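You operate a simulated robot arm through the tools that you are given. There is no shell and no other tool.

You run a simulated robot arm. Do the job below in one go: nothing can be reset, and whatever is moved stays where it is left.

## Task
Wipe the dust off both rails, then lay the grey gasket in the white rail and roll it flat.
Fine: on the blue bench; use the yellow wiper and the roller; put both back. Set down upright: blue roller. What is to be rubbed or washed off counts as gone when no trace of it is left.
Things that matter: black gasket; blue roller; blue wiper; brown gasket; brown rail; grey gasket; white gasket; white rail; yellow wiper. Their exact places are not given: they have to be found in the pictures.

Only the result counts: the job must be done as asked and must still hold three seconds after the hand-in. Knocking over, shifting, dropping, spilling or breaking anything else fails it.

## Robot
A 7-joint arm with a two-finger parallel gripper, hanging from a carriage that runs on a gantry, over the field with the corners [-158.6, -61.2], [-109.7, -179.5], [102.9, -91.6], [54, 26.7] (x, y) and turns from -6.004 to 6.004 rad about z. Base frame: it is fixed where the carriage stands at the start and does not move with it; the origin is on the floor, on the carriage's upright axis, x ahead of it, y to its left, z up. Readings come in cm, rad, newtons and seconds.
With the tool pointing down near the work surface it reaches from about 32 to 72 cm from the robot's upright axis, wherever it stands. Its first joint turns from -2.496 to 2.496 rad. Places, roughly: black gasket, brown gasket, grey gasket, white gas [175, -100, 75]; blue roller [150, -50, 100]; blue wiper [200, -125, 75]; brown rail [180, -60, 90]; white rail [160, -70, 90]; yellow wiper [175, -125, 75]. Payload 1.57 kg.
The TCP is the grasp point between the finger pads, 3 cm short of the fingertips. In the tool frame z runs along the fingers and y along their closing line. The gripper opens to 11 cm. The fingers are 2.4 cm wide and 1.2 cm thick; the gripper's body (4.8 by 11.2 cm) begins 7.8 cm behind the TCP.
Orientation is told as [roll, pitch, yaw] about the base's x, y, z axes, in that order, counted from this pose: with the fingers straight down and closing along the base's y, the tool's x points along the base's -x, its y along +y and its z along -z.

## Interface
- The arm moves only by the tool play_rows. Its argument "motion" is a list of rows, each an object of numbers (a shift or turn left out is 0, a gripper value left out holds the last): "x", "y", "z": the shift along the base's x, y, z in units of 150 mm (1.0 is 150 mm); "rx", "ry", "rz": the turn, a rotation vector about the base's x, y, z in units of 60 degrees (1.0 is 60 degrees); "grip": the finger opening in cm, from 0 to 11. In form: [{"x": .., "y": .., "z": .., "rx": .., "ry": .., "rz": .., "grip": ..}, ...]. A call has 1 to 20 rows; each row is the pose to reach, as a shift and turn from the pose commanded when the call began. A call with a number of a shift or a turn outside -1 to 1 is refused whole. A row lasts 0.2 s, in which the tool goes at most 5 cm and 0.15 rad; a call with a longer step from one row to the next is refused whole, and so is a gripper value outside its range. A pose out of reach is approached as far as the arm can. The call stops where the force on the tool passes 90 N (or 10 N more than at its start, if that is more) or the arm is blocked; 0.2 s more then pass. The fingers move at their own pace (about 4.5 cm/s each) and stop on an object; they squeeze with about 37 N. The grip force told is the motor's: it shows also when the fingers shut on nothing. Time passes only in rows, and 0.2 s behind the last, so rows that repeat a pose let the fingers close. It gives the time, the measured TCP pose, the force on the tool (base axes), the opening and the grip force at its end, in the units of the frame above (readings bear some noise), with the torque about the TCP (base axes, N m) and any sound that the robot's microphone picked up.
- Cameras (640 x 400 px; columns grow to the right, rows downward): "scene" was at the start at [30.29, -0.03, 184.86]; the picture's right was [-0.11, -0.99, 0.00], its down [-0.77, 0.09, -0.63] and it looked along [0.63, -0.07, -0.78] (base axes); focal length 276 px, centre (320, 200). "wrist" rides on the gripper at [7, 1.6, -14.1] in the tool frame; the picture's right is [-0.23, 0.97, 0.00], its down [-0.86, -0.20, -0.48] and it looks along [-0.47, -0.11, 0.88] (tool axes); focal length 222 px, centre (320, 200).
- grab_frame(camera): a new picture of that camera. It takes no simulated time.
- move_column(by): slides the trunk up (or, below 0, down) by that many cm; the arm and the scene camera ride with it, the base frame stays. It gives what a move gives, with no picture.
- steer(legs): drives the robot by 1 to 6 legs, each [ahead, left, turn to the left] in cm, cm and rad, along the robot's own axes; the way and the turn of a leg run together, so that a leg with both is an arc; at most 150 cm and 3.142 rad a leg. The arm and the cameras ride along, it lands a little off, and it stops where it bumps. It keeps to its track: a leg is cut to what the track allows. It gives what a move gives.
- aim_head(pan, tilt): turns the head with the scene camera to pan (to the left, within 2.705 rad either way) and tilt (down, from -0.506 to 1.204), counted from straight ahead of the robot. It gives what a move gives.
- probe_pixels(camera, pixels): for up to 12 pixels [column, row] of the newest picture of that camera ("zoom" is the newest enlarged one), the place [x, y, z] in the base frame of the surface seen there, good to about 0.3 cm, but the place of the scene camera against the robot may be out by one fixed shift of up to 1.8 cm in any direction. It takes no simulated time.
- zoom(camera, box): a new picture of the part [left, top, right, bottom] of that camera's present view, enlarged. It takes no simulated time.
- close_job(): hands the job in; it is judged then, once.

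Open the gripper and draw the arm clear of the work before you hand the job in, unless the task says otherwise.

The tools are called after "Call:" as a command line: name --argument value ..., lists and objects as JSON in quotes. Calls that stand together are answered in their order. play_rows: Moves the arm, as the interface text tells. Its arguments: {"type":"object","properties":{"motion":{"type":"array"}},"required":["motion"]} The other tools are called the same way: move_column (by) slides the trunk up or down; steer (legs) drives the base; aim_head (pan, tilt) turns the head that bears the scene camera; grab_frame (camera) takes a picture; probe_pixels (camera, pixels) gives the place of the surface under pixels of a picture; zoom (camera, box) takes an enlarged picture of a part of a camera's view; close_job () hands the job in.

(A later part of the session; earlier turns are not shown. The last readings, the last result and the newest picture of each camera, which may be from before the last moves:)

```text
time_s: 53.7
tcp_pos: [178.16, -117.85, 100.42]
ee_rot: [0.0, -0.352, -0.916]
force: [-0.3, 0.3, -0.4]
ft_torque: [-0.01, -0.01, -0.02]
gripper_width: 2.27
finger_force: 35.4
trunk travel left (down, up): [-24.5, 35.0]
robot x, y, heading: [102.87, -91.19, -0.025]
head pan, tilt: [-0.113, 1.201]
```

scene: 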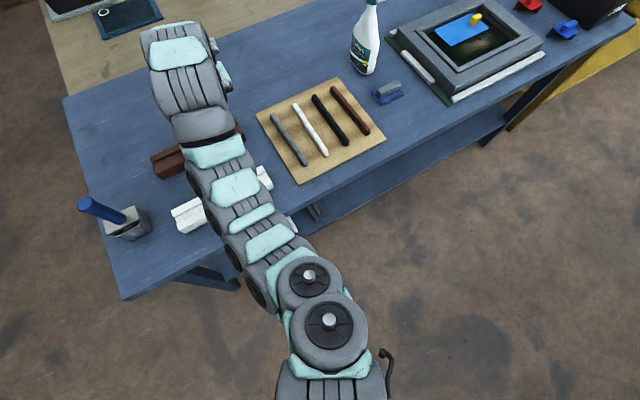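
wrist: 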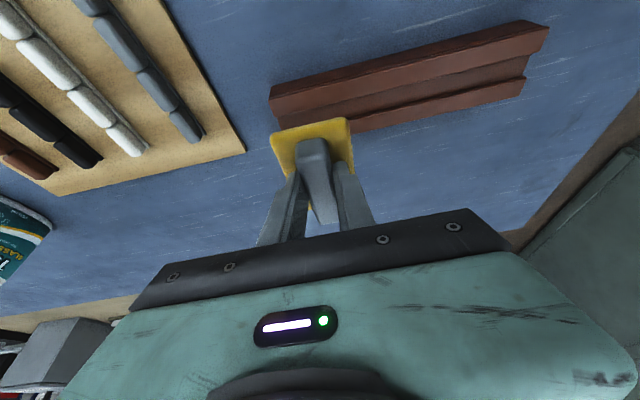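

On track at (178.2,-117.9). I go to the exact original spot, finish the yaw and lower to just above the bench.

Call:
play_rows --motion '[{"x": 0.024, "y": -0.27, "rz": -0.124}, {"x": 0.047, "y": -0.545, "rz": -0.248}, {"x": 0.047, "y": -0.545, "rz": -0.248}, {"x": 0.047, "y": -0.545, "rz": -0.248, "z": -0.2}, {"x": 0.047, "y": -0.545, "rz": -0.248, "z": -0.4}, {"x": 0.047, "y": -0.545, "rz": -0.248, "z": -0.6}, {"x": 0.047, "y": -0.545, "rz": -0.248, "z": -0.68}, {"x": 0.047, "y": -0.545, "rz": -0.248, "z": -0.68}]'

Call:
grab_frame --camera "wrist"

```text
time_s: 55.5
tcp_pos: [178.85, -125.85, 90.28]
ee_rot: [0.001, -0.354, -1.175]
force: [0.3, -0.1, -0.1]
ft_torque: [0.02, -0.01, 0.02]
gripper_width: 2.3
finger_force: 35.1
trunk travel left (down, up): [-24.5, 35.0]
robot x, y, heading: [102.69, -91.54, -0.024]
head pan, tilt: [-0.113, 1.201]
```

```text
taken
```

wrist: 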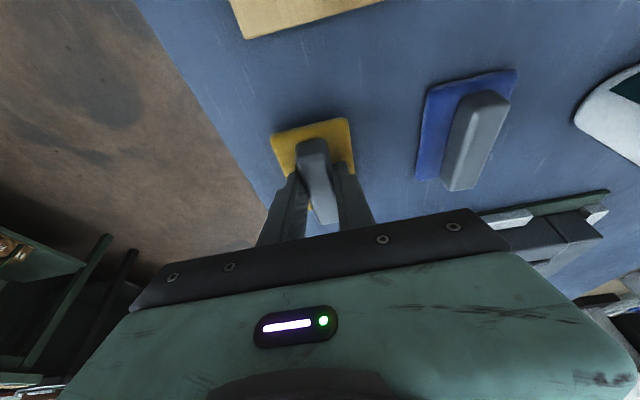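

The wiper is about 1 cm above its original spot. I lower gently until it touches.

Call:
play_rows --motion '[{"z": -0.015}, {"z": -0.03}, {"z": -0.045}, {"z": -0.045}]'

```text
time_s: 56.5
tcp_pos: [178.95, -125.95, 89.51]
ee_rot: [-0.003, -0.35, -1.174]
force: [0.2, -0.3, -0.4]
ft_torque: [0.0, 0.02, 0.0]
gripper_width: 2.28
finger_force: 35.4
trunk travel left (down, up): [-24.5, 35.0]
robot x, y, heading: [102.93, -91.29, -0.021]
head pan, tilt: [-0.113, 1.201]
```

Call:
play_rows --motion '[{"z": -0.008}, {"z": -0.016}, {"z": -0.016}]'

```text
time_s: 57.3
tcp_pos: [178.91, -125.91, 89.48]
ee_rot: [0.0, -0.353, -1.174]
force: [-4.0, 2.5, 10.7]
ft_torque: [-0.17, 0.04, 0.01]
gripper_width: 2.27
finger_force: 35.3
trunk travel left (down, up): [-24.5, 35.0]
robot x, y, heading: [102.74, -91.37, -0.018]
head pan, tilt: [-0.113, 1.201]
```

It rests with 11 N. I open the fingers, then rise clear and look.

Call:
play_rows --motion '[{"grip": 5}, {"grip": 5}, {"grip": 5}, {"z": 0.15}, {"z": 0.4}, {"z": 0.7}, {"z": 0.7}]'

Call:
grab_frame --camera "wrist"

```text
time_s: 58.9
tcp_pos: [178.84, -126.05, 99.69]
ee_rot: [-0.001, -0.353, -1.174]
force: [0.8, 0.3, 0.3]
ft_torque: [0.01, 0.0, -0.03]
gripper_width: 5.03
finger_force: 0.0
trunk travel left (down, up): [-24.5, 35.0]
robot x, y, heading: [102.53, -91.09, -0.021]
head pan, tilt: [-0.113, 1.201]
```

```text
taken
```

wrist: 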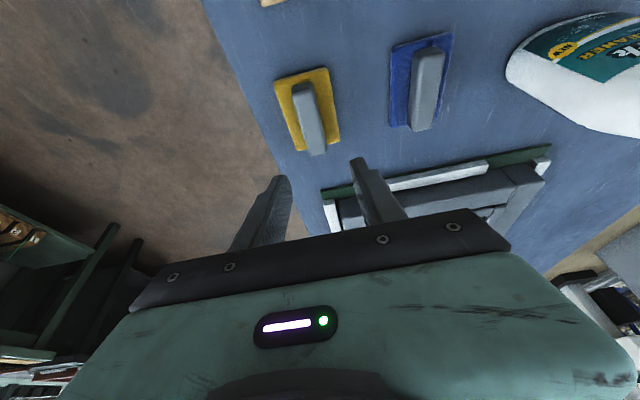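

The wiper stands on its old spot. Next the grey gasket: I move toward it while bringing the tool back upright, then turn the hand so the fingers close across the gasket.

Call:
play_rows --motion '[{"x": -0.05, "y": 0.2, "grip": 4}, {"x": -0.1, "y": 0.4, "rx": 0.06, "ry": 0.025}, {"x": -0.15, "y": 0.6, "rx": 0.18, "ry": 0.075}, {"x": -0.2, "y": 0.8, "rx": 0.25, "ry": 0.1035}, {"x": -0.2, "y": 1.0, "rx": 0.309, "ry": 0.128}, {"x": -0.2, "y": 1.0, "rx": 0.309, "ry": 0.128}]'

Call:
play_rows --motion '[{"y": 0.15, "rz": 0.125}, {"y": 0.3, "rz": 0.25}, {"y": 0.45, "rz": 0.375}, {"y": 0.6, "rz": 0.5}, {"y": 0.75, "rz": 0.625}, {"y": 0.9, "rz": 0.75}]'

Call:
play_rows --motion '[{"y": 0.08, "x": -0.05, "rz": 0.125}, {"y": 0.16, "x": -0.1, "rz": 0.25}, {"y": 0.24, "x": -0.15, "rz": 0.375}, {"y": 0.32, "x": -0.2, "rz": 0.5}, {"y": 0.4, "x": -0.25, "rz": 0.625}, {"y": 0.4, "x": -0.25, "rz": 0.75}, {"y": 0.4, "x": -0.25, "rz": 0.75}]'

Call:
grab_frame --camera "wrist"

```text
time_s: 60.3
tcp_pos: [175.8, -110.97, 100.01]
ee_rot: [-0.001, 0.0, -1.175]
force: [0.5, -0.7, 0.5]
ft_torque: [-0.02, 0.01, -0.02]
gripper_width: 4.01
finger_force: 0.0
trunk travel left (down, up): [-24.5, 35.0]
robot x, y, heading: [102.85, -91.02, -0.025]
head pan, tilt: [-0.113, 1.201]
```

```text
time_s: 61.7
tcp_pos: [175.82, -97.52, 99.73]
ee_rot: [0.0, -0.003, -0.387]
force: [0.0, -0.1, -0.4]
ft_torque: [0.01, -0.02, -0.01]
gripper_width: 4.01
finger_force: 0.0
trunk travel left (down, up): [-24.5, 35.0]
robot x, y, heading: [103.11, -91.15, -0.02]
head pan, tilt: [-0.113, 1.201]
```

```text
time_s: 63.3
tcp_pos: [175.04, -85.76, 94.58]
ee_rot: [0.0, -0.01, 0.315]
force: [-0.7, -1.1, 0.1]
ft_torque: [0.08, 0.06, 0.02]
gripper_width: 4.01
finger_force: 0.1
out of reach, approached as far as the arm can: row 3, 4, 5, 6, 7
trunk travel left (down, up): [-24.5, 35.0]
robot x, y, heading: [102.36, -91.2, -0.024]
head pan, tilt: [-0.113, 1.201]
```

```text
taken
```

wrist: 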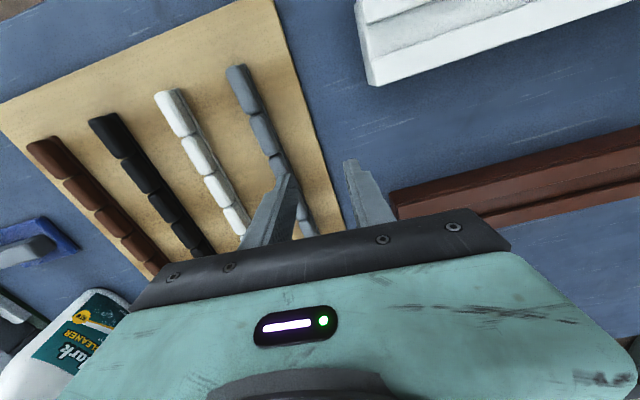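

The last move fell short (tool at z 94.6, yaw 0.315), with a joint limit or awkward elbow likely. I look at the arm from the scene camera before going on.

Call:
grab_frame --camera "scene"

```text
taken
```

scene: 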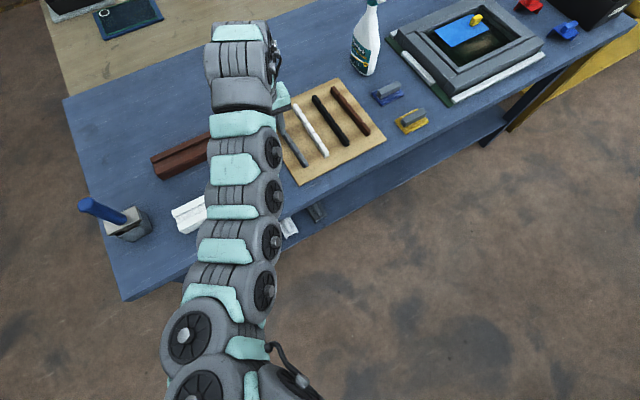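

The elbow is now bent to the left. I raise the tool and draw it back a little to free the arm.

Call:
play_rows --motion '[{"z": 0.1, "x": -0.1}, {"z": 0.2, "x": -0.2}, {"z": 0.35, "x": -0.3}, {"z": 0.35, "x": -0.4}, {"z": 0.35, "x": -0.4}]'

Call:
grab_frame --camera "scene"

```text
time_s: 64.5
tcp_pos: [173.8, -86.04, 97.07]
ee_rot: [0.002, -0.007, 0.314]
force: [0.0, -0.7, 0.5]
ft_torque: [-0.01, -0.01, 0.01]
gripper_width: 4.01
finger_force: 0.1
out of reach, approached as far as the arm can: row 1, 2, 3, 4, 5
trunk travel left (down, up): [-24.5, 35.0]
robot x, y, heading: [102.69, -91.34, -0.021]
head pan, tilt: [-0.113, 1.201]
```

```text
taken
```

scene: 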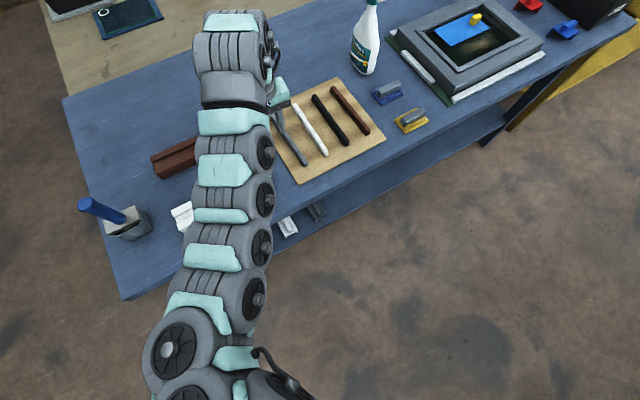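

Still limited in this posture. I turn the yaw back toward where it was free and draw the tool in closer to the robot so the arm can relax its elbow.

Call:
play_rows --motion '[{"rz": -0.125, "y": -0.1}, {"rz": -0.25, "y": -0.2, "z": 0.05}, {"rz": -0.375, "y": -0.3, "z": 0.1}, {"rz": -0.5, "y": -0.4, "z": 0.2}, {"rz": -0.625, "y": -0.5, "z": 0.2}, {"rz": -0.65, "y": -0.5, "z": 0.2}]'

Call:
grab_frame --camera "scene"

```text
time_s: 65.9
tcp_pos: [173.94, -92.65, 99.53]
ee_rot: [0.0, -0.004, -0.368]
force: [0.7, 0.7, -0.1]
ft_torque: [0.02, -0.01, 0.03]
gripper_width: 4.02
finger_force: 0.1
out of reach, approached as far as the arm can: row 1, 2, 3, 4, 5, 6
trunk travel left (down, up): [-24.5, 35.0]
robot x, y, heading: [102.25, -91.45, -0.029]
head pan, tilt: [-0.113, 1.201]
```

```text
taken
```

scene: 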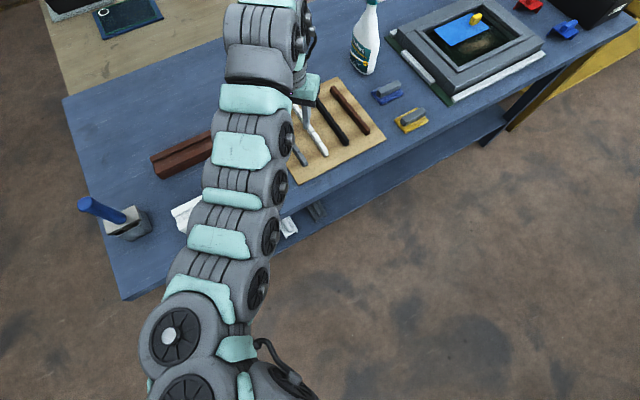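

The arm now leans its elbow left. I pull the tool back toward the robot 12 cm to see if it moves freely.

Call:
play_rows --motion '[{"x": -0.2}, {"x": -0.4}, {"x": -0.6}, {"x": -0.8}, {"x": -0.8}]'

Call:
grab_frame --camera "scene"

```text
time_s: 67.1
tcp_pos: [173.86, -92.73, 99.65]
ee_rot: [-0.001, -0.005, -0.364]
force: [0.3, -0.2, -0.3]
ft_torque: [0.02, 0.01, 0.02]
gripper_width: 4.0
finger_force: 0.1
out of reach, approached as far as the arm can: row 1, 2, 3, 4, 5
trunk travel left (down, up): [-24.5, 35.0]
robot x, y, heading: [102.49, -91.17, -0.019]
head pan, tilt: [-0.113, 1.201]
```

```text
taken
```

scene: 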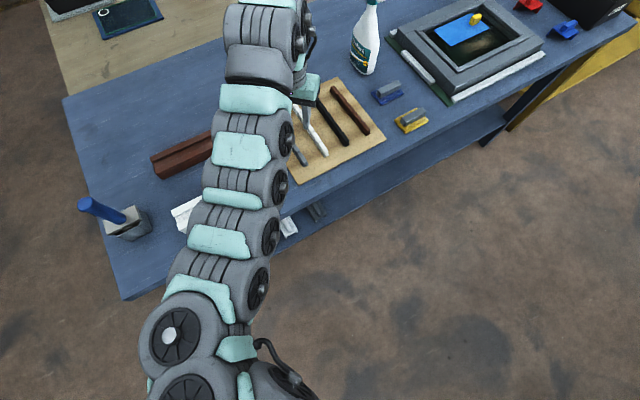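

Retracting is blocked in this posture. I retrace the path that worked: move to (175.8,-111) with yaw -1.175.

Call:
play_rows --motion '[{"y": -0.15, "x": 0.03, "rz": -0.125}, {"y": -0.35, "x": 0.06, "rz": -0.25}, {"y": -0.55, "x": 0.09, "rz": -0.375}, {"y": -0.75, "x": 0.12, "rz": -0.5}, {"y": -1.0, "x": 0.13, "rz": -0.625}, {"y": -1.0, "x": 0.13, "rz": -0.75}, {"y": -1.0, "x": 0.13, "rz": -0.77}]'

Call:
grab_frame --camera "scene"

```text
time_s: 68.7
tcp_pos: [175.61, -107.76, 99.64]
ee_rot: [0.003, -0.007, -1.176]
force: [0.3, 0.6, 0.6]
ft_torque: [-0.02, -0.03, -0.01]
gripper_width: 4.0
finger_force: 0.1
trunk travel left (down, up): [-24.5, 35.0]
robot x, y, heading: [102.74, -91.14, -0.023]
head pan, tilt: [-0.113, 1.201]
```

```text
taken
```

scene: 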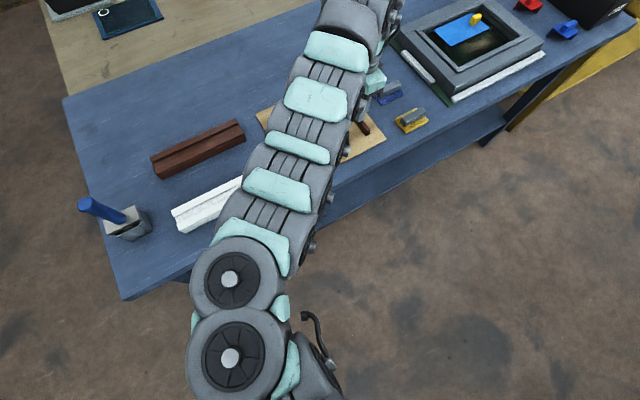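

Free again with the elbow more centred. I retract radially here to let the arm fold differently.

Call:
play_rows --motion '[{"x": -0.2, "y": 0.04}, {"x": -0.4, "y": 0.08}, {"x": -0.6, "y": 0.12}, {"x": -0.8, "y": 0.17}, {"x": -0.95, "y": 0.2}, {"x": -0.95, "y": 0.2}]'

Call:
grab_frame --camera "scene"

```text
time_s: 70.1
tcp_pos: [172.79, -107.19, 99.76]
ee_rot: [0.002, -0.007, -1.172]
force: [0.3, 0.0, 0.5]
ft_torque: [-0.01, 0.0, 0.0]
gripper_width: 4.01
finger_force: 0.0
out of reach, approached as far as the arm can: row 2, 3, 4, 5, 6
trunk travel left (down, up): [-24.5, 35.0]
robot x, y, heading: [102.83, -91.25, -0.025]
head pan, tilt: [-0.113, 1.201]
```

```text
taken
```

scene: 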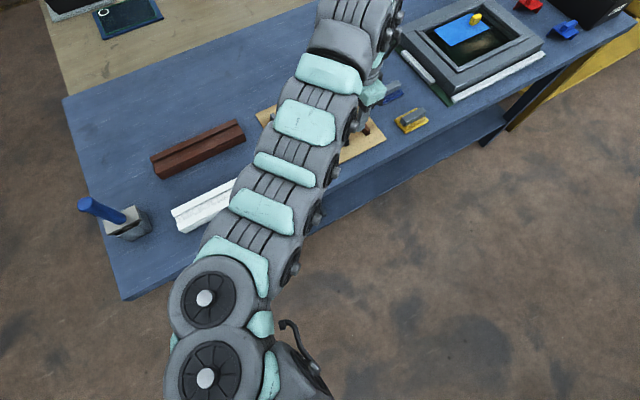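

The low trunk leaves no room to fold the arm. I raise the trunk by 20 cm and then lower the arm relative to it, a posture nearer to its normal one.

Call:
move_column --by 20

Call:
play_rows --motion '[{"z": -0.2}, {"z": -0.4}, {"z": -0.6}, {"z": -0.8}, {"z": -1.0}, {"z": -1.0}]'

Call:
grab_frame --camera "scene"

```text
time_s: 72.3
tcp_pos: [172.72, -107.17, 119.68]
ee_rot: [0.002, -0.008, -1.173]
force: [0.6, 0.3, 0.8]
ft_torque: [0.02, 0.01, -0.02]
gripper_width: 3.99
finger_force: 0.1
trunk travel left (down, up): [-44.5, 15.0]
robot x, y, heading: [102.45, -90.95, -0.02]
head pan, tilt: [-0.113, 1.201]
```

```text
time_s: 73.7
tcp_pos: [172.75, -107.19, 104.98]
ee_rot: [0.001, -0.005, -1.172]
force: [0.9, 0.3, 0.2]
ft_torque: [0.04, 0.0, -0.03]
gripper_width: 3.99
finger_force: 0.1
trunk travel left (down, up): [-44.5, 15.0]
robot x, y, heading: [102.96, -91.22, -0.026]
head pan, tilt: [-0.113, 1.201]
```

```text
taken
```

scene: 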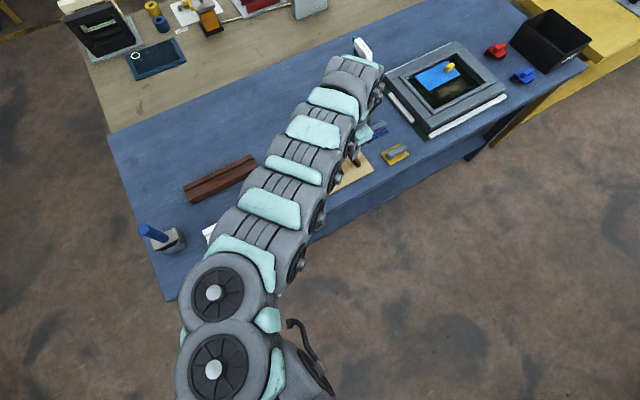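

Column now at -8 and the tool at z 105. I try retracting again toward the robot to check that the arm moves freely.

Call:
play_rows --motion '[{"x": -0.2, "y": 0.1, "z": -0.1}, {"x": -0.4, "y": 0.2, "z": -0.2}, {"x": -0.6, "y": 0.3, "z": -0.2}, {"x": -0.8, "y": 0.4, "z": -0.2}, {"x": -0.8, "y": 0.5, "z": -0.2}]'

Call:
grab_frame --camera "scene"

```text
time_s: 74.9
tcp_pos: [166.59, -101.01, 97.62]
ee_rot: [0.002, -0.008, -1.174]
force: [0.0, 0.4, 0.2]
ft_torque: [0.04, -0.01, 0.0]
gripper_width: 3.98
finger_force: 0.0
out of reach, approached as far as the arm can: row 2, 3, 4, 5
trunk travel left (down, up): [-44.5, 15.0]
robot x, y, heading: [102.82, -91.19, -0.025]
head pan, tilt: [-0.113, 1.201]
```

```text
taken
```

scene: 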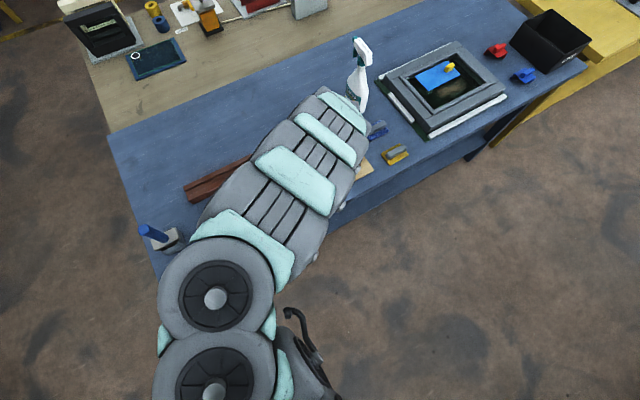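

The arm folds with its elbow up now and comes in to 65 cm. I raise the trunk another 8 cm to its original height and lower the arm accordingly.

Call:
move_column --by 10

Call:
play_rows --motion '[{"z": -0.2, "x": -0.05, "y": 0.05}, {"z": -0.4, "x": -0.1, "y": 0.1}, {"z": -0.6, "x": -0.15, "y": 0.15}, {"z": -0.7, "x": -0.2, "y": 0.2}, {"z": -0.7, "x": -0.2, "y": 0.2}]'

Call:
grab_frame --camera "scene"

```text
time_s: 76.2
tcp_pos: [166.6, -101.02, 107.66]
ee_rot: [-0.001, -0.007, -1.172]
force: [-0.4, -0.6, 0.4]
ft_torque: [-0.01, 0.01, -0.01]
gripper_width: 4.0
finger_force: 0.0
trunk travel left (down, up): [-54.5, 5.0]
robot x, y, heading: [102.58, -91.3, -0.021]
head pan, tilt: [-0.113, 1.201]
```

```text
time_s: 77.4
tcp_pos: [163.46, -98.04, 97.02]
ee_rot: [0.001, -0.008, -1.174]
force: [-0.4, -0.4, -0.3]
ft_torque: [0.02, 0.01, -0.01]
gripper_width: 4.0
finger_force: 0.1
trunk travel left (down, up): [-54.5, 5.0]
robot x, y, heading: [102.58, -91.23, -0.023]
head pan, tilt: [-0.113, 1.201]
```

```text
taken
```

scene: 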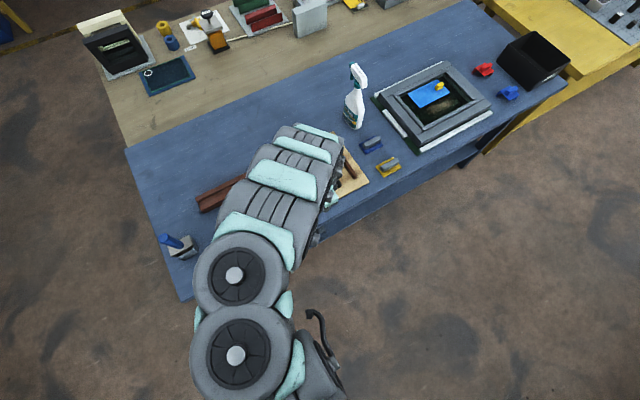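

The arm is free at (163.5,-98.0,97.0). I turn the yaw by +90° in two calls here, close in.

Call:
play_rows --motion '[{"rz": 0.125}, {"rz": 0.25}, {"rz": 0.375}, {"rz": 0.5}, {"rz": 0.625}, {"rz": 0.75}, {"rz": 0.75}]'

Call:
play_rows --motion '[{"rz": 0.125}, {"rz": 0.25}, {"rz": 0.375}, {"rz": 0.5}, {"rz": 0.625}, {"rz": 0.75}, {"rz": 0.75}]'

Call:
grab_frame --camera "wrist"

Call:
grab_frame --camera "scene"

```text
time_s: 79.0
tcp_pos: [163.6, -97.98, 97.17]
ee_rot: [-0.001, -0.006, -0.385]
force: [0.2, 0.2, 0.1]
ft_torque: [0.02, 0.01, 0.01]
gripper_width: 3.99
finger_force: 0.0
trunk travel left (down, up): [-54.5, 5.0]
robot x, y, heading: [102.91, -91.17, -0.023]
head pan, tilt: [-0.113, 1.201]
```

```text
time_s: 80.6
tcp_pos: [163.51, -98.03, 97.11]
ee_rot: [0.001, -0.005, 0.398]
force: [0.9, -0.2, 0.7]
ft_torque: [0.02, -0.03, -0.02]
gripper_width: 4.02
finger_force: 0.0
trunk travel left (down, up): [-54.5, 5.0]
robot x, y, heading: [102.56, -91.16, -0.019]
head pan, tilt: [-0.113, 1.201]
```

```text
taken
```

wrist: 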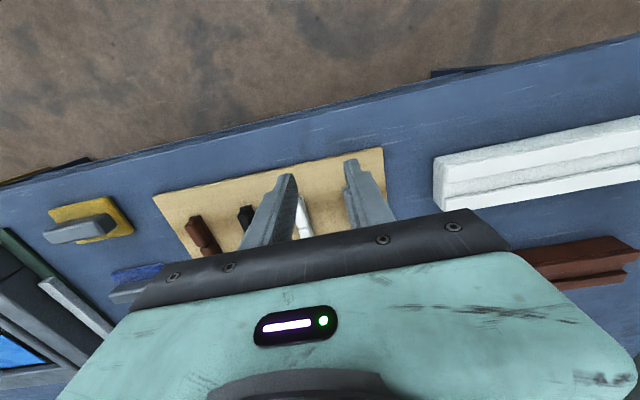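

```text
taken
```

scene: 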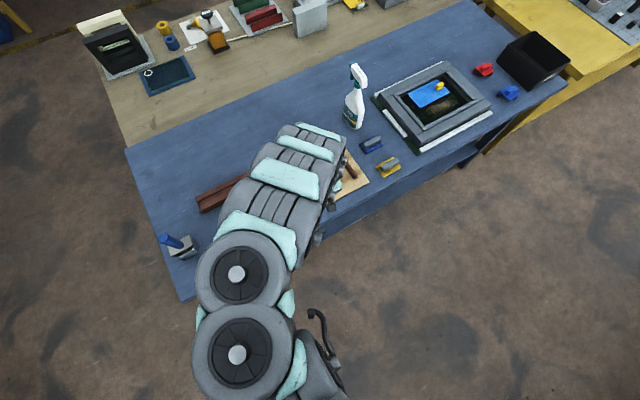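

Yaw is now 0.398, fingers closing across the gaskets. I rise a bit and move out toward the middle of the grey gasket at about (176.6,-89.7).

Call:
play_rows --motion '[{"z": 0.2, "x": 0.1, "y": 0.06}, {"z": 0.4, "x": 0.25, "y": 0.16}, {"z": 0.55, "x": 0.4, "y": 0.26}, {"z": 0.6, "x": 0.55, "y": 0.35}, {"z": 0.6, "x": 0.7, "y": 0.45}, {"z": 0.6, "x": 0.87, "y": 0.558}, {"z": 0.6, "x": 0.87, "y": 0.558}]'

Call:
move_column --by -10

Call:
grab_frame --camera "wrist"

```text
time_s: 82.2
tcp_pos: [176.68, -89.57, 105.94]
ee_rot: [0.002, -0.005, 0.396]
force: [-0.3, 0.1, -0.9]
ft_torque: [0.02, 0.01, -0.02]
gripper_width: 4.02
finger_force: 0.1
trunk travel left (down, up): [-54.5, 5.0]
robot x, y, heading: [102.83, -91.25, -0.02]
head pan, tilt: [-0.113, 1.201]
```

```text
time_s: 83.5
tcp_pos: [176.62, -89.66, 96.21]
ee_rot: [0.001, -0.007, 0.398]
force: [0.4, 0.0, -0.7]
ft_torque: [-0.01, -0.03, -0.03]
gripper_width: 4.01
finger_force: 0.2
trunk travel left (down, up): [-44.5, 15.0]
robot x, y, heading: [102.77, -91.38, -0.025]
head pan, tilt: [-0.113, 1.201]
```

```text
taken
```

wrist: 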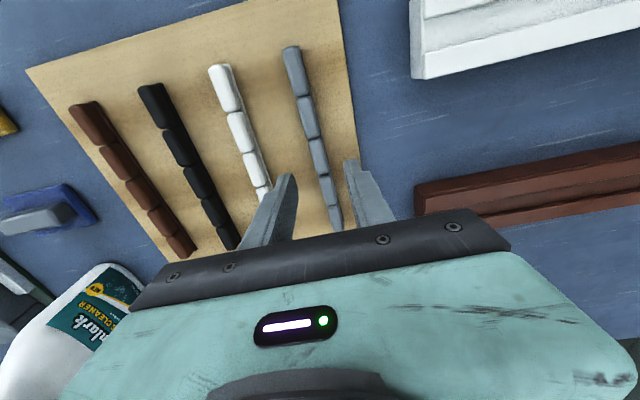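

The grey gasket runs between the fingers. I zoom and probe its shape: top, sides and board level.

Call:
zoom --camera "wrist" --box '[240, 30, 400, 230]'

Call:
probe_pixels --camera "wrist" --pixels '[[290, 48], [283, 56], [291, 57], [299, 56], [305, 56], [311, 118], [303, 118], [319, 116], [325, 118], [330, 180], [336, 222], [270, 120]]'

```text
2.00 times, centred on (320, 130) of wrist
```

zoom: 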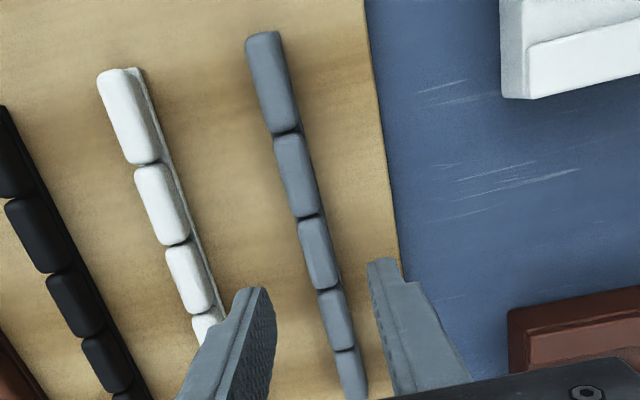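

```text
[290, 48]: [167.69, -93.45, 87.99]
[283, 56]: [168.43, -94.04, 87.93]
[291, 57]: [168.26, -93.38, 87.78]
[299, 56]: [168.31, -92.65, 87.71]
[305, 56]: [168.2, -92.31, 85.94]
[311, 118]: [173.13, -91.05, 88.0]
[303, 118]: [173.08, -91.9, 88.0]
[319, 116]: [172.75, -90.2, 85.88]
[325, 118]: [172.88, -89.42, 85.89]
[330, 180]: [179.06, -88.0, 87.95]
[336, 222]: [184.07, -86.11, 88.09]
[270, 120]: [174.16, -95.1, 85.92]
```

The gasket is 1.6 cm wide, top at z 88.0 on the board at 85.9, centre under the tool. I narrow the opening to 3.4 and descend so the tips stop at z≈86.8, leaving the gasket's foot free for the groove.

Call:
play_rows --motion '[{"grip": 3.4, "z": -0.1}, {"z": -0.25}, {"z": -0.35}, {"z": -0.4}, {"z": -0.425}, {"z": -0.425}]'

Call:
grab_frame --camera "wrist"

```text
time_s: 84.9
tcp_pos: [176.58, -89.53, 89.73]
ee_rot: [0.0, -0.008, 0.397]
force: [0.0, -0.3, 0.1]
ft_torque: [0.02, 0.0, -0.01]
gripper_width: 3.39
finger_force: 0.1
trunk travel left (down, up): [-44.5, 15.0]
robot x, y, heading: [102.84, -91.43, -0.021]
head pan, tilt: [-0.113, 1.201]
```

```text
taken
```

wrist: 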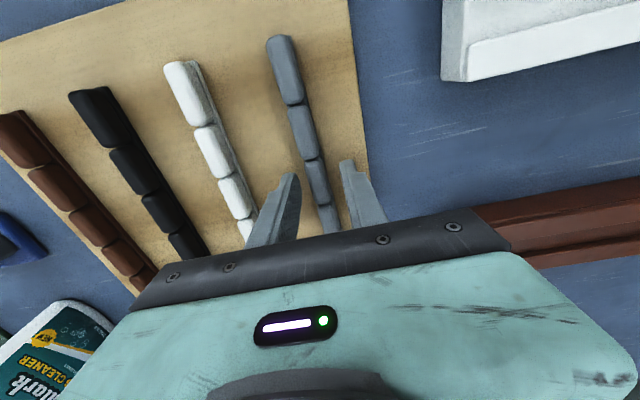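

The gasket lies between the fingers and clear of the white one. I close the grip.

Call:
play_rows --motion '[{"grip": 0}, {"grip": 0}, {"grip": 0}, {"grip": 0}, {"z": 0.05, "grip": 0}, {"z": 0.15, "grip": 0}, {"z": 0.25}, {"z": 0.25}]'

Call:
grab_frame --camera "wrist"

Call:
grab_frame --camera "scene"

```text
time_s: 86.7
tcp_pos: [176.43, -89.62, 93.41]
ee_rot: [-0.001, -0.005, 0.398]
force: [0.1, -0.5, 0.2]
ft_torque: [-0.02, 0.0, -0.01]
gripper_width: 1.5
finger_force: 31.1
trunk travel left (down, up): [-44.5, 15.0]
robot x, y, heading: [102.73, -91.22, -0.02]
head pan, tilt: [-0.113, 1.201]
```

```text
taken
```

wrist: 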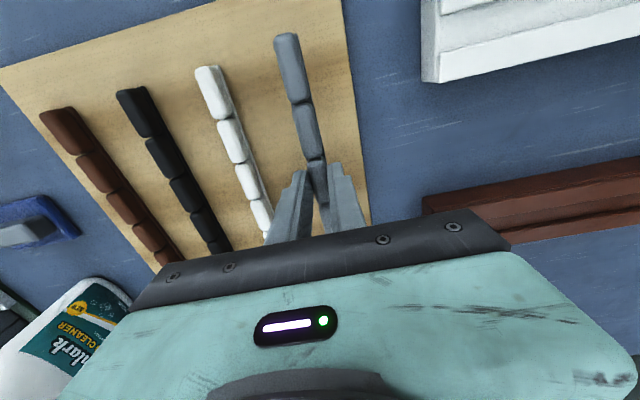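

```text
taken
```

scene: 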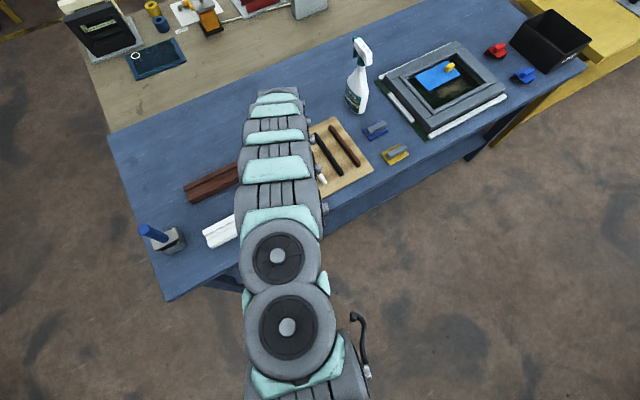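

The fingers stopped at 1.5 cm on the gasket. I check whether it hangs straight by probing along it.

Call:
zoom --camera "wrist" --box '[240, 20, 400, 220]'

Call:
probe_pixels --camera "wrist" --pixels '[[286, 36], [290, 60], [295, 90], [302, 120], [308, 145], [313, 170], [317, 190], [330, 120]]'

```text
2.00 times, centred on (320, 120) of wrist
```

zoom: 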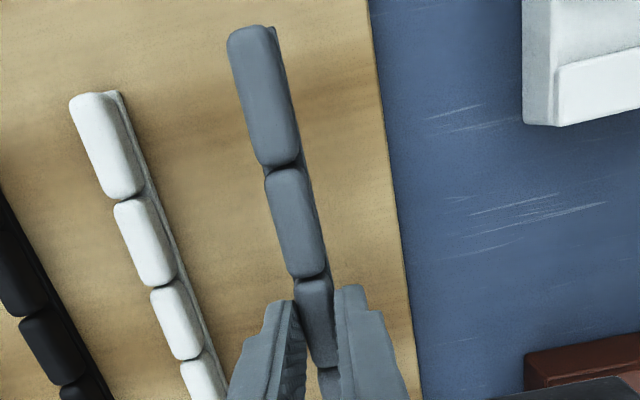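

```text
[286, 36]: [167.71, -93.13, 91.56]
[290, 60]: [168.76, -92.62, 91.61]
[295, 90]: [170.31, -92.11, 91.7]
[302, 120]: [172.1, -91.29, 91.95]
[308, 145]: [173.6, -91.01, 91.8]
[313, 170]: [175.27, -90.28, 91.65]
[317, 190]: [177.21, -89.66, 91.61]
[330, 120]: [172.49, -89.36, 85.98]
```

The gasket is held stiff and level, top at TCP-1.75. I raise the trunk 10 cm and then carry it to above the white rail, turning -90° on the way.

Call:
move_column --by 10

Call:
play_rows --motion '[{"x": -0.09, "y": 0.11, "rz": -0.1}, {"x": -0.18, "y": 0.21, "rz": -0.225}, {"x": -0.27, "y": 0.31, "rz": -0.35}, {"x": -0.36, "y": 0.42, "rz": -0.475}, {"x": -0.45, "y": 0.52, "rz": -0.6}, {"x": -0.54, "y": 0.62, "rz": -0.725}, {"x": -0.54, "y": 0.62, "rz": -0.75}]'

Call:
play_rows --motion '[{"x": -0.09, "y": 0.11, "rz": -0.1}, {"x": -0.18, "y": 0.21, "rz": -0.225}, {"x": -0.27, "y": 0.31, "rz": -0.35}, {"x": -0.36, "y": 0.42, "rz": -0.475}, {"x": -0.45, "y": 0.52, "rz": -0.6}, {"x": -0.545, "y": 0.63, "rz": -0.725}, {"x": -0.545, "y": 0.63, "rz": -0.753}, {"x": -0.545, "y": 0.63, "rz": -0.753}]'

Call:
grab_frame --camera "wrist"

Call:
grab_frame --camera "scene"

```text
time_s: 88.0
tcp_pos: [176.47, -89.61, 103.38]
ee_rot: [0.0, -0.004, 0.398]
force: [-0.5, 0.5, -1.0]
ft_torque: [0.01, 0.01, -0.01]
gripper_width: 1.51
finger_force: 30.8
trunk travel left (down, up): [-54.5, 5.0]
robot x, y, heading: [102.87, -91.12, -0.028]
head pan, tilt: [-0.113, 1.201]
```

```text
time_s: 89.7
tcp_pos: [168.22, -80.2, 103.64]
ee_rot: [0.0, -0.008, -0.388]
force: [1.1, 0.0, -0.7]
ft_torque: [0.0, -0.02, -0.01]
gripper_width: 1.51
finger_force: 31.0
trunk travel left (down, up): [-54.5, 5.0]
robot x, y, heading: [102.91, -90.81, -0.024]
head pan, tilt: [-0.113, 1.201]
```

```text
time_s: 91.5
tcp_pos: [160.15, -70.99, 103.55]
ee_rot: [0.001, -0.007, -1.178]
force: [0.3, -0.6, -1.2]
ft_torque: [-0.01, 0.01, -0.01]
gripper_width: 1.47
finger_force: 30.3
trunk travel left (down, up): [-54.5, 5.0]
robot x, y, heading: [102.8, -91.08, -0.025]
head pan, tilt: [-0.113, 1.201]
```

```text
taken
```

wrist: 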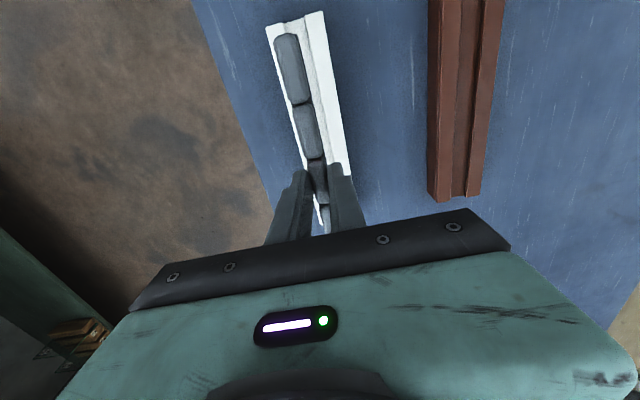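

```text
taken
```

scene: 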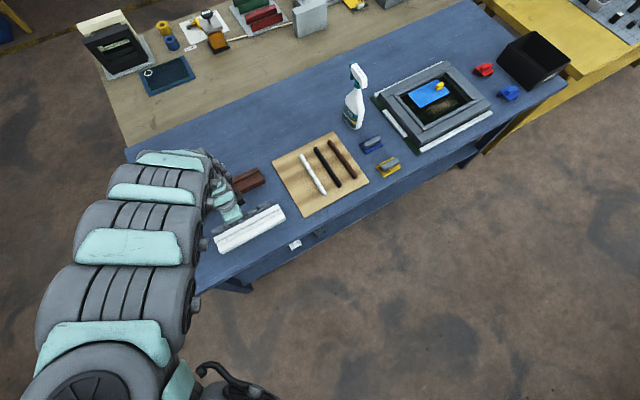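

The gasket is above the white rail, roughly parallel. I lower it to about 1 cm over the lips and check its alignment with the groove.

Call:
play_rows --motion '[{"z": -0.2}, {"z": -0.4}, {"z": -0.55}, {"z": -0.63}, {"z": -0.65}, {"z": -0.65}]'

Call:
zoom --camera "wrist" --box '[200, 0, 440, 230]'

Call:
zoom --camera "scene" --box '[180, 160, 340, 260]'

```text
time_s: 92.8
tcp_pos: [160.24, -70.82, 93.67]
ee_rot: [0.0, -0.006, -1.179]
force: [0.2, 0.2, -0.7]
ft_torque: [0.0, -0.01, 0.04]
gripper_width: 1.49
finger_force: 31.0
trunk travel left (down, up): [-54.5, 5.0]
robot x, y, heading: [102.9, -91.08, -0.023]
head pan, tilt: [-0.113, 1.201]
```

```text
1.74 times, centred on (320, 115) of wrist
```

zoom: 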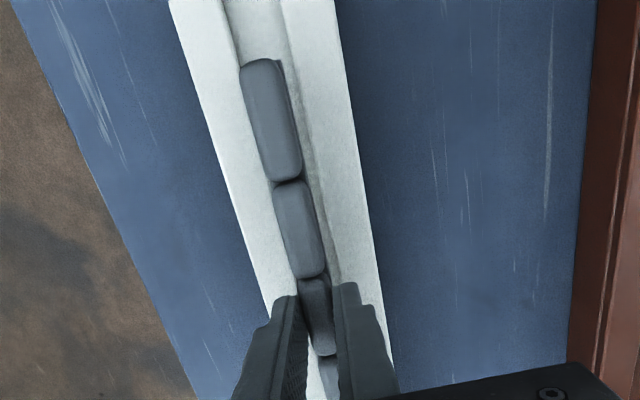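

```text
4.00 times, centred on (260, 210) of scene
```

zoom: 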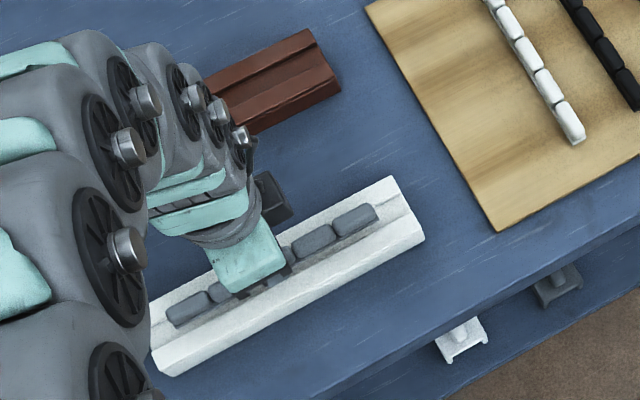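

Both views show the gasket almost over the groove. I probe the groove edges and the gasket's edges to measure the offset.

Call:
grab_frame --camera "wrist"

Call:
probe_pixels --camera "wrist" --pixels '[[239, 12], [262, 12], [280, 12], [300, 12], [328, 12], [283, 69], [303, 69], [300, 132], [319, 132], [280, 132], [331, 132], [346, 132]]'

```text
taken
```

wrist: 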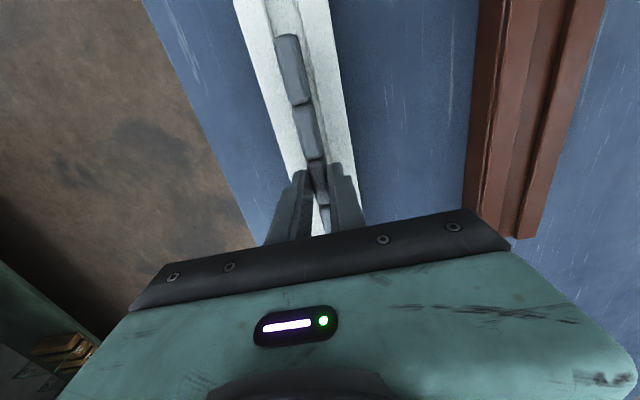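

```text
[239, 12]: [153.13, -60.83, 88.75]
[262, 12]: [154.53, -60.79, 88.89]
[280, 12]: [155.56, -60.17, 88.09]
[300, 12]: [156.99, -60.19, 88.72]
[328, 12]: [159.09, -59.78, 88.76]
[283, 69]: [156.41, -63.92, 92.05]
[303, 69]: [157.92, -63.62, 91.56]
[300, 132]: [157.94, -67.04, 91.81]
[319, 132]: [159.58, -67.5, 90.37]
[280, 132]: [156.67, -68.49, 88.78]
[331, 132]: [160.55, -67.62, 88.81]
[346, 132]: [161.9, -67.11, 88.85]
```

The gasket's centre is at n≈120.85 at both places and the groove's at ≈120.8, so it's well aligned. I lower slowly and watch for contact.

Call:
play_rows --motion '[{"z": -0.03}, {"z": -0.06}, {"z": -0.07}, {"z": -0.07}]'

Call:
play_rows --motion '[{"z": -0.01}, {"z": -0.02}, {"z": -0.02}]'

```text
time_s: 93.8
tcp_pos: [160.23, -70.97, 92.65]
ee_rot: [0.001, -0.004, -1.175]
force: [-0.1, 0.0, -0.5]
ft_torque: [0.05, 0.02, -0.01]
gripper_width: 1.5
finger_force: 30.9
trunk travel left (down, up): [-54.5, 5.0]
robot x, y, heading: [102.59, -91.19, -0.022]
head pan, tilt: [-0.113, 1.201]
```

```text
time_s: 94.7
tcp_pos: [160.12, -71.04, 92.31]
ee_rot: [-0.001, -0.009, -1.177]
force: [0.4, 0.1, -0.1]
ft_torque: [0.02, 0.0, -0.03]
gripper_width: 1.49
finger_force: 30.5
trunk travel left (down, up): [-54.5, 5.0]
robot x, y, heading: [103.09, -91.45, -0.021]
head pan, tilt: [-0.113, 1.201]
```

No contact at z 92.3, so the foot is entering the groove. Further down gently.

Call:
play_rows --motion '[{"z": -0.01}, {"z": -0.02}, {"z": -0.02}]'

Call:
zoom --camera "wrist" --box '[200, 0, 440, 230]'

```text
time_s: 95.5
tcp_pos: [159.94, -70.87, 92.12]
ee_rot: [0.002, -0.007, -1.176]
force: [0.4, 0.4, -0.9]
ft_torque: [-0.01, -0.02, -0.02]
gripper_width: 1.48
finger_force: 31.0
trunk travel left (down, up): [-54.5, 5.0]
robot x, y, heading: [102.87, -91.3, -0.024]
head pan, tilt: [-0.113, 1.201]
```

```text
1.74 times, centred on (320, 115) of wrist
```

zoom: 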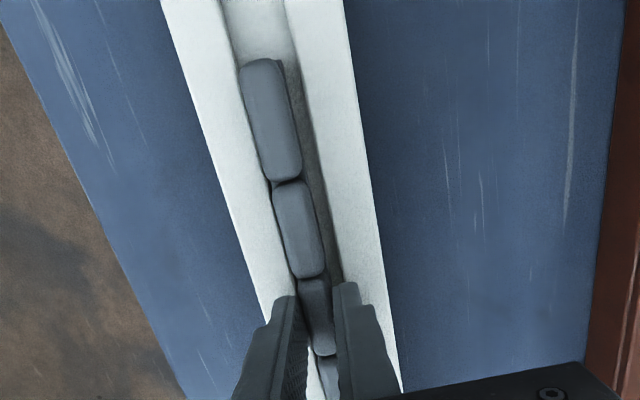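

The gasket is going into the groove between the lips. I continue down in small steps until it seats.

Call:
play_rows --motion '[{"z": -0.01}, {"z": -0.02}, {"z": -0.02}]'

```text
time_s: 96.2
tcp_pos: [160.11, -70.86, 91.92]
ee_rot: [0.0, -0.004, -1.175]
force: [-13.4, -6.2, 43.5]
ft_torque: [-0.09, 0.48, 0.17]
gripper_width: 1.53
finger_force: 31.5
trunk travel left (down, up): [-54.5, 5.0]
robot x, y, heading: [102.81, -91.2, -0.023]
head pan, tilt: [-0.113, 1.201]
```

It seats at z 91.9 (foot on the groove floor at ≈88.1). I ease up 0.1 cm to relieve the force, then open and rise.

Call:
play_rows --motion '[{"z": 0.007}, {"z": 0.007, "grip": 2.6}, {"z": 0.007, "grip": 3.0}, {"z": 0.007, "grip": 3.0}, {"z": 0.05}, {"z": 0.15}, {"z": 0.35}, {"z": 0.6}, {"z": 0.6}]'

Call:
grab_frame --camera "wrist"

Call:
zoom --camera "scene" --box '[180, 160, 340, 260]'

```text
time_s: 98.2
tcp_pos: [160.32, -70.81, 100.94]
ee_rot: [0.001, -0.007, -1.175]
force: [1.0, 0.4, -0.8]
ft_torque: [0.0, -0.01, 0.01]
gripper_width: 3.0
finger_force: 0.0
trunk travel left (down, up): [-54.5, 5.0]
robot x, y, heading: [103.26, -91.04, -0.025]
head pan, tilt: [-0.113, 1.201]
```

```text
taken
```

wrist: 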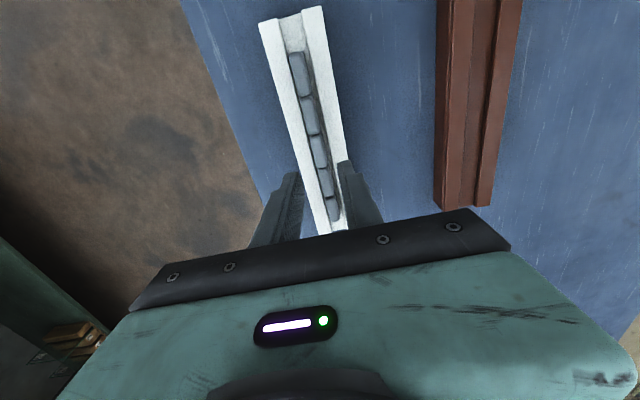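

```text
4.00 times, centred on (260, 210) of scene
```

zoom: 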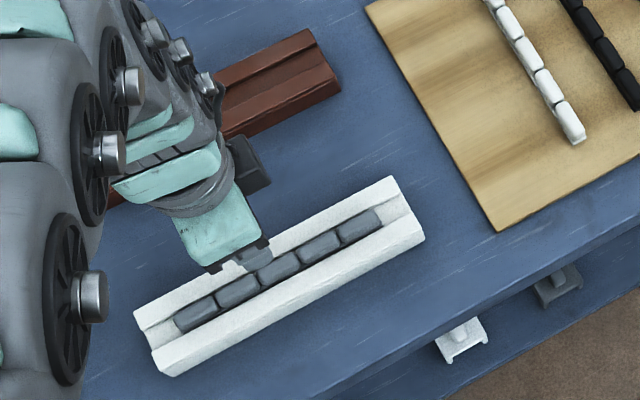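

The gasket lies in the groove along its whole length. Now the roller: I rise to z≈113 and move over it to see its shape from above.

Call:
play_rows --motion '[{"z": 0.25}, {"z": 0.5}, {"z": 0.75, "x": -0.03, "y": 0.15}, {"z": 0.85, "x": -0.06, "y": 0.35}, {"z": 0.85, "x": -0.09, "y": 0.55}, {"z": 0.85, "x": -0.12, "y": 0.75}, {"z": 0.85, "x": -0.15, "y": 0.95}, {"z": 0.85, "x": -0.15, "y": 0.95}]'

Call:
grab_frame --camera "wrist"

Call:
grab_frame --camera "scene"

```text
time_s: 100.0
tcp_pos: [158.42, -56.12, 113.06]
ee_rot: [-0.002, -0.007, -1.177]
force: [0.2, -0.2, 0.2]
ft_torque: [0.03, -0.04, -0.02]
gripper_width: 3.0
finger_force: 0.1
out of reach, approached as far as the arm can: row 2, 3, 4, 5, 6, 7, 8
trunk travel left (down, up): [-54.5, 5.0]
robot x, y, heading: [102.69, -91.27, -0.022]
head pan, tilt: [-0.113, 1.201]
```

```text
taken
```

wrist: 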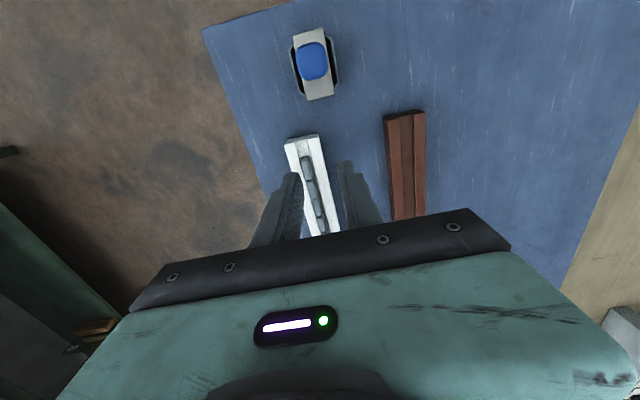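

```text
taken
```

scene: 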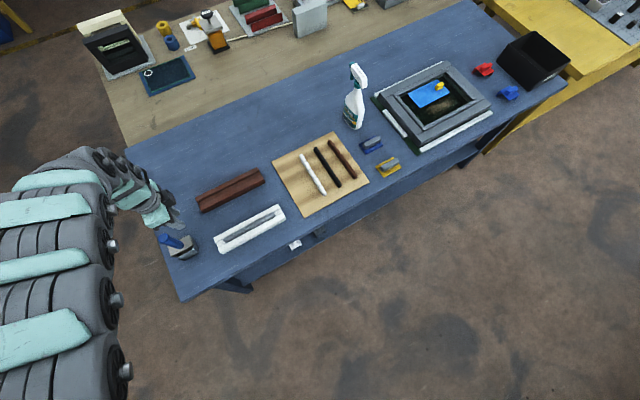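

I see the roller at (314,62) with its plate. I zoom in and probe the handle and body.

Call:
zoom --camera "wrist" --box '[250, 10, 378, 120]'

Call:
probe_pixels --camera "wrist" --pixels '[[314, 62], [300, 62], [326, 60], [312, 45], [316, 78], [296, 36], [322, 30], [308, 98], [332, 92], [294, 65], [335, 55], [300, 40]]'

Call:
zoom --camera "scene" --box '[130, 210, 230, 290]'

```text
3.64 times, centred on (314, 65) of wrist
```

zoom: 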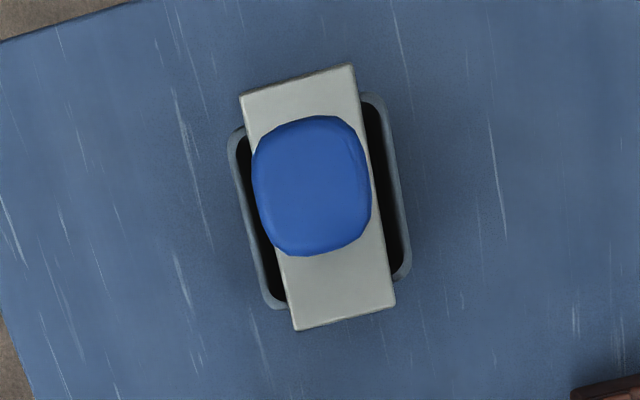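

```text
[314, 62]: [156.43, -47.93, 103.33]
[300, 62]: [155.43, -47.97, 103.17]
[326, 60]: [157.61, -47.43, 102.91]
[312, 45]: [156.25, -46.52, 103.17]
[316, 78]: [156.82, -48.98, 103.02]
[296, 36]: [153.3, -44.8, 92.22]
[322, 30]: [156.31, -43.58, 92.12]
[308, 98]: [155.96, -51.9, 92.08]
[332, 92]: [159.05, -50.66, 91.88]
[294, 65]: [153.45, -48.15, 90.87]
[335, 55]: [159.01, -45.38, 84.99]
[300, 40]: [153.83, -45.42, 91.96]
```

```text
5.00 times, centred on (180, 250) of scene
```

zoom: 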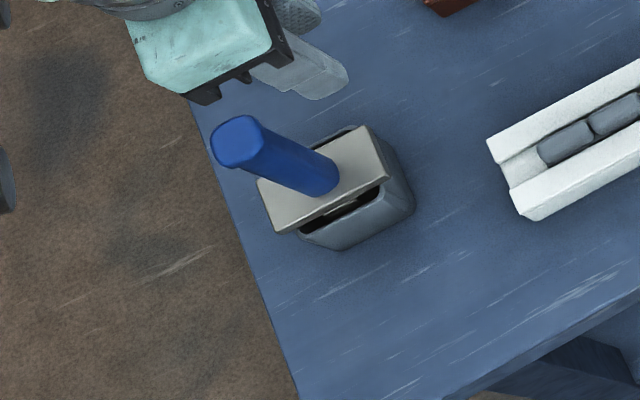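

The "roller" sits in a dark cup: a light plate (n 124.4–127.6, s 100–107.6, z 92) carries the vertical blue handle, top at (156.4,-47.9,103.2). I move above the handle with open fingers and lower to z≈107.

Call:
play_rows --motion '[{"grip": 6, "x": -0.03, "y": 0.12}, {"x": -0.06, "y": 0.26, "z": -0.05}, {"x": -0.1, "y": 0.4, "z": -0.15}, {"x": -0.134, "y": 0.55, "z": -0.3}, {"x": -0.134, "y": 0.55, "z": -0.4}, {"x": -0.134, "y": 0.55, "z": -0.4}]'

Call:
grab_frame --camera "wrist"

Call:
grab_frame --camera "scene"

```text
time_s: 101.5
tcp_pos: [156.6, -47.97, 107.27]
ee_rot: [0.001, -0.007, -1.176]
force: [0.0, 0.3, 0.5]
ft_torque: [-0.01, 0.03, 0.0]
gripper_width: 6.0
finger_force: 0.1
trunk travel left (down, up): [-54.5, 5.0]
robot x, y, heading: [102.93, -91.05, -0.029]
head pan, tilt: [-0.113, 1.201]
```

```text
taken
```

wrist: 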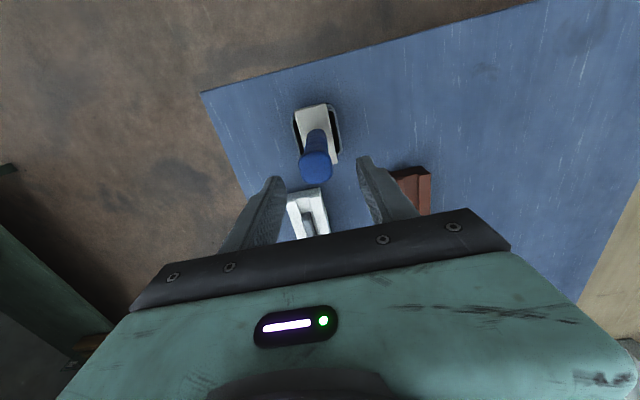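

```text
taken
```

scene: 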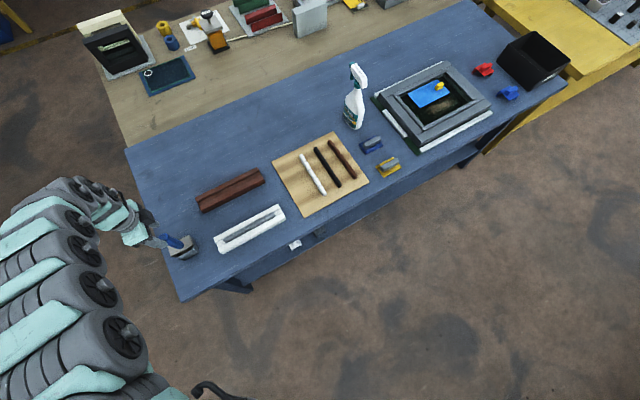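

The handle is centred between the fingers at (316,168). I descend to z≈97.5 around the handle and close.

Call:
play_rows --motion '[{"z": -0.15}, {"z": -0.3}, {"z": -0.45}, {"z": -0.6}, {"z": -0.65}, {"z": -0.65}]'

Call:
grab_frame --camera "wrist"

```text
time_s: 102.8
tcp_pos: [156.46, -47.83, 97.08]
ee_rot: [-0.002, -0.006, -1.176]
force: [0.3, 0.4, 0.2]
ft_torque: [-0.01, 0.02, -0.01]
gripper_width: 6.01
finger_force: 0.1
trunk travel left (down, up): [-54.5, 5.0]
robot x, y, heading: [102.83, -91.07, -0.026]
head pan, tilt: [-0.113, 1.201]
```

```text
taken
```

wrist: 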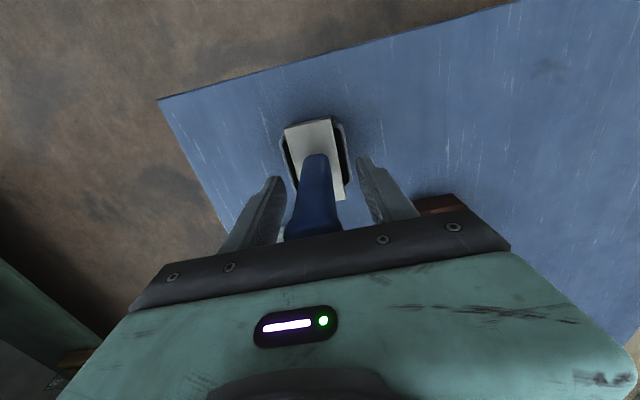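

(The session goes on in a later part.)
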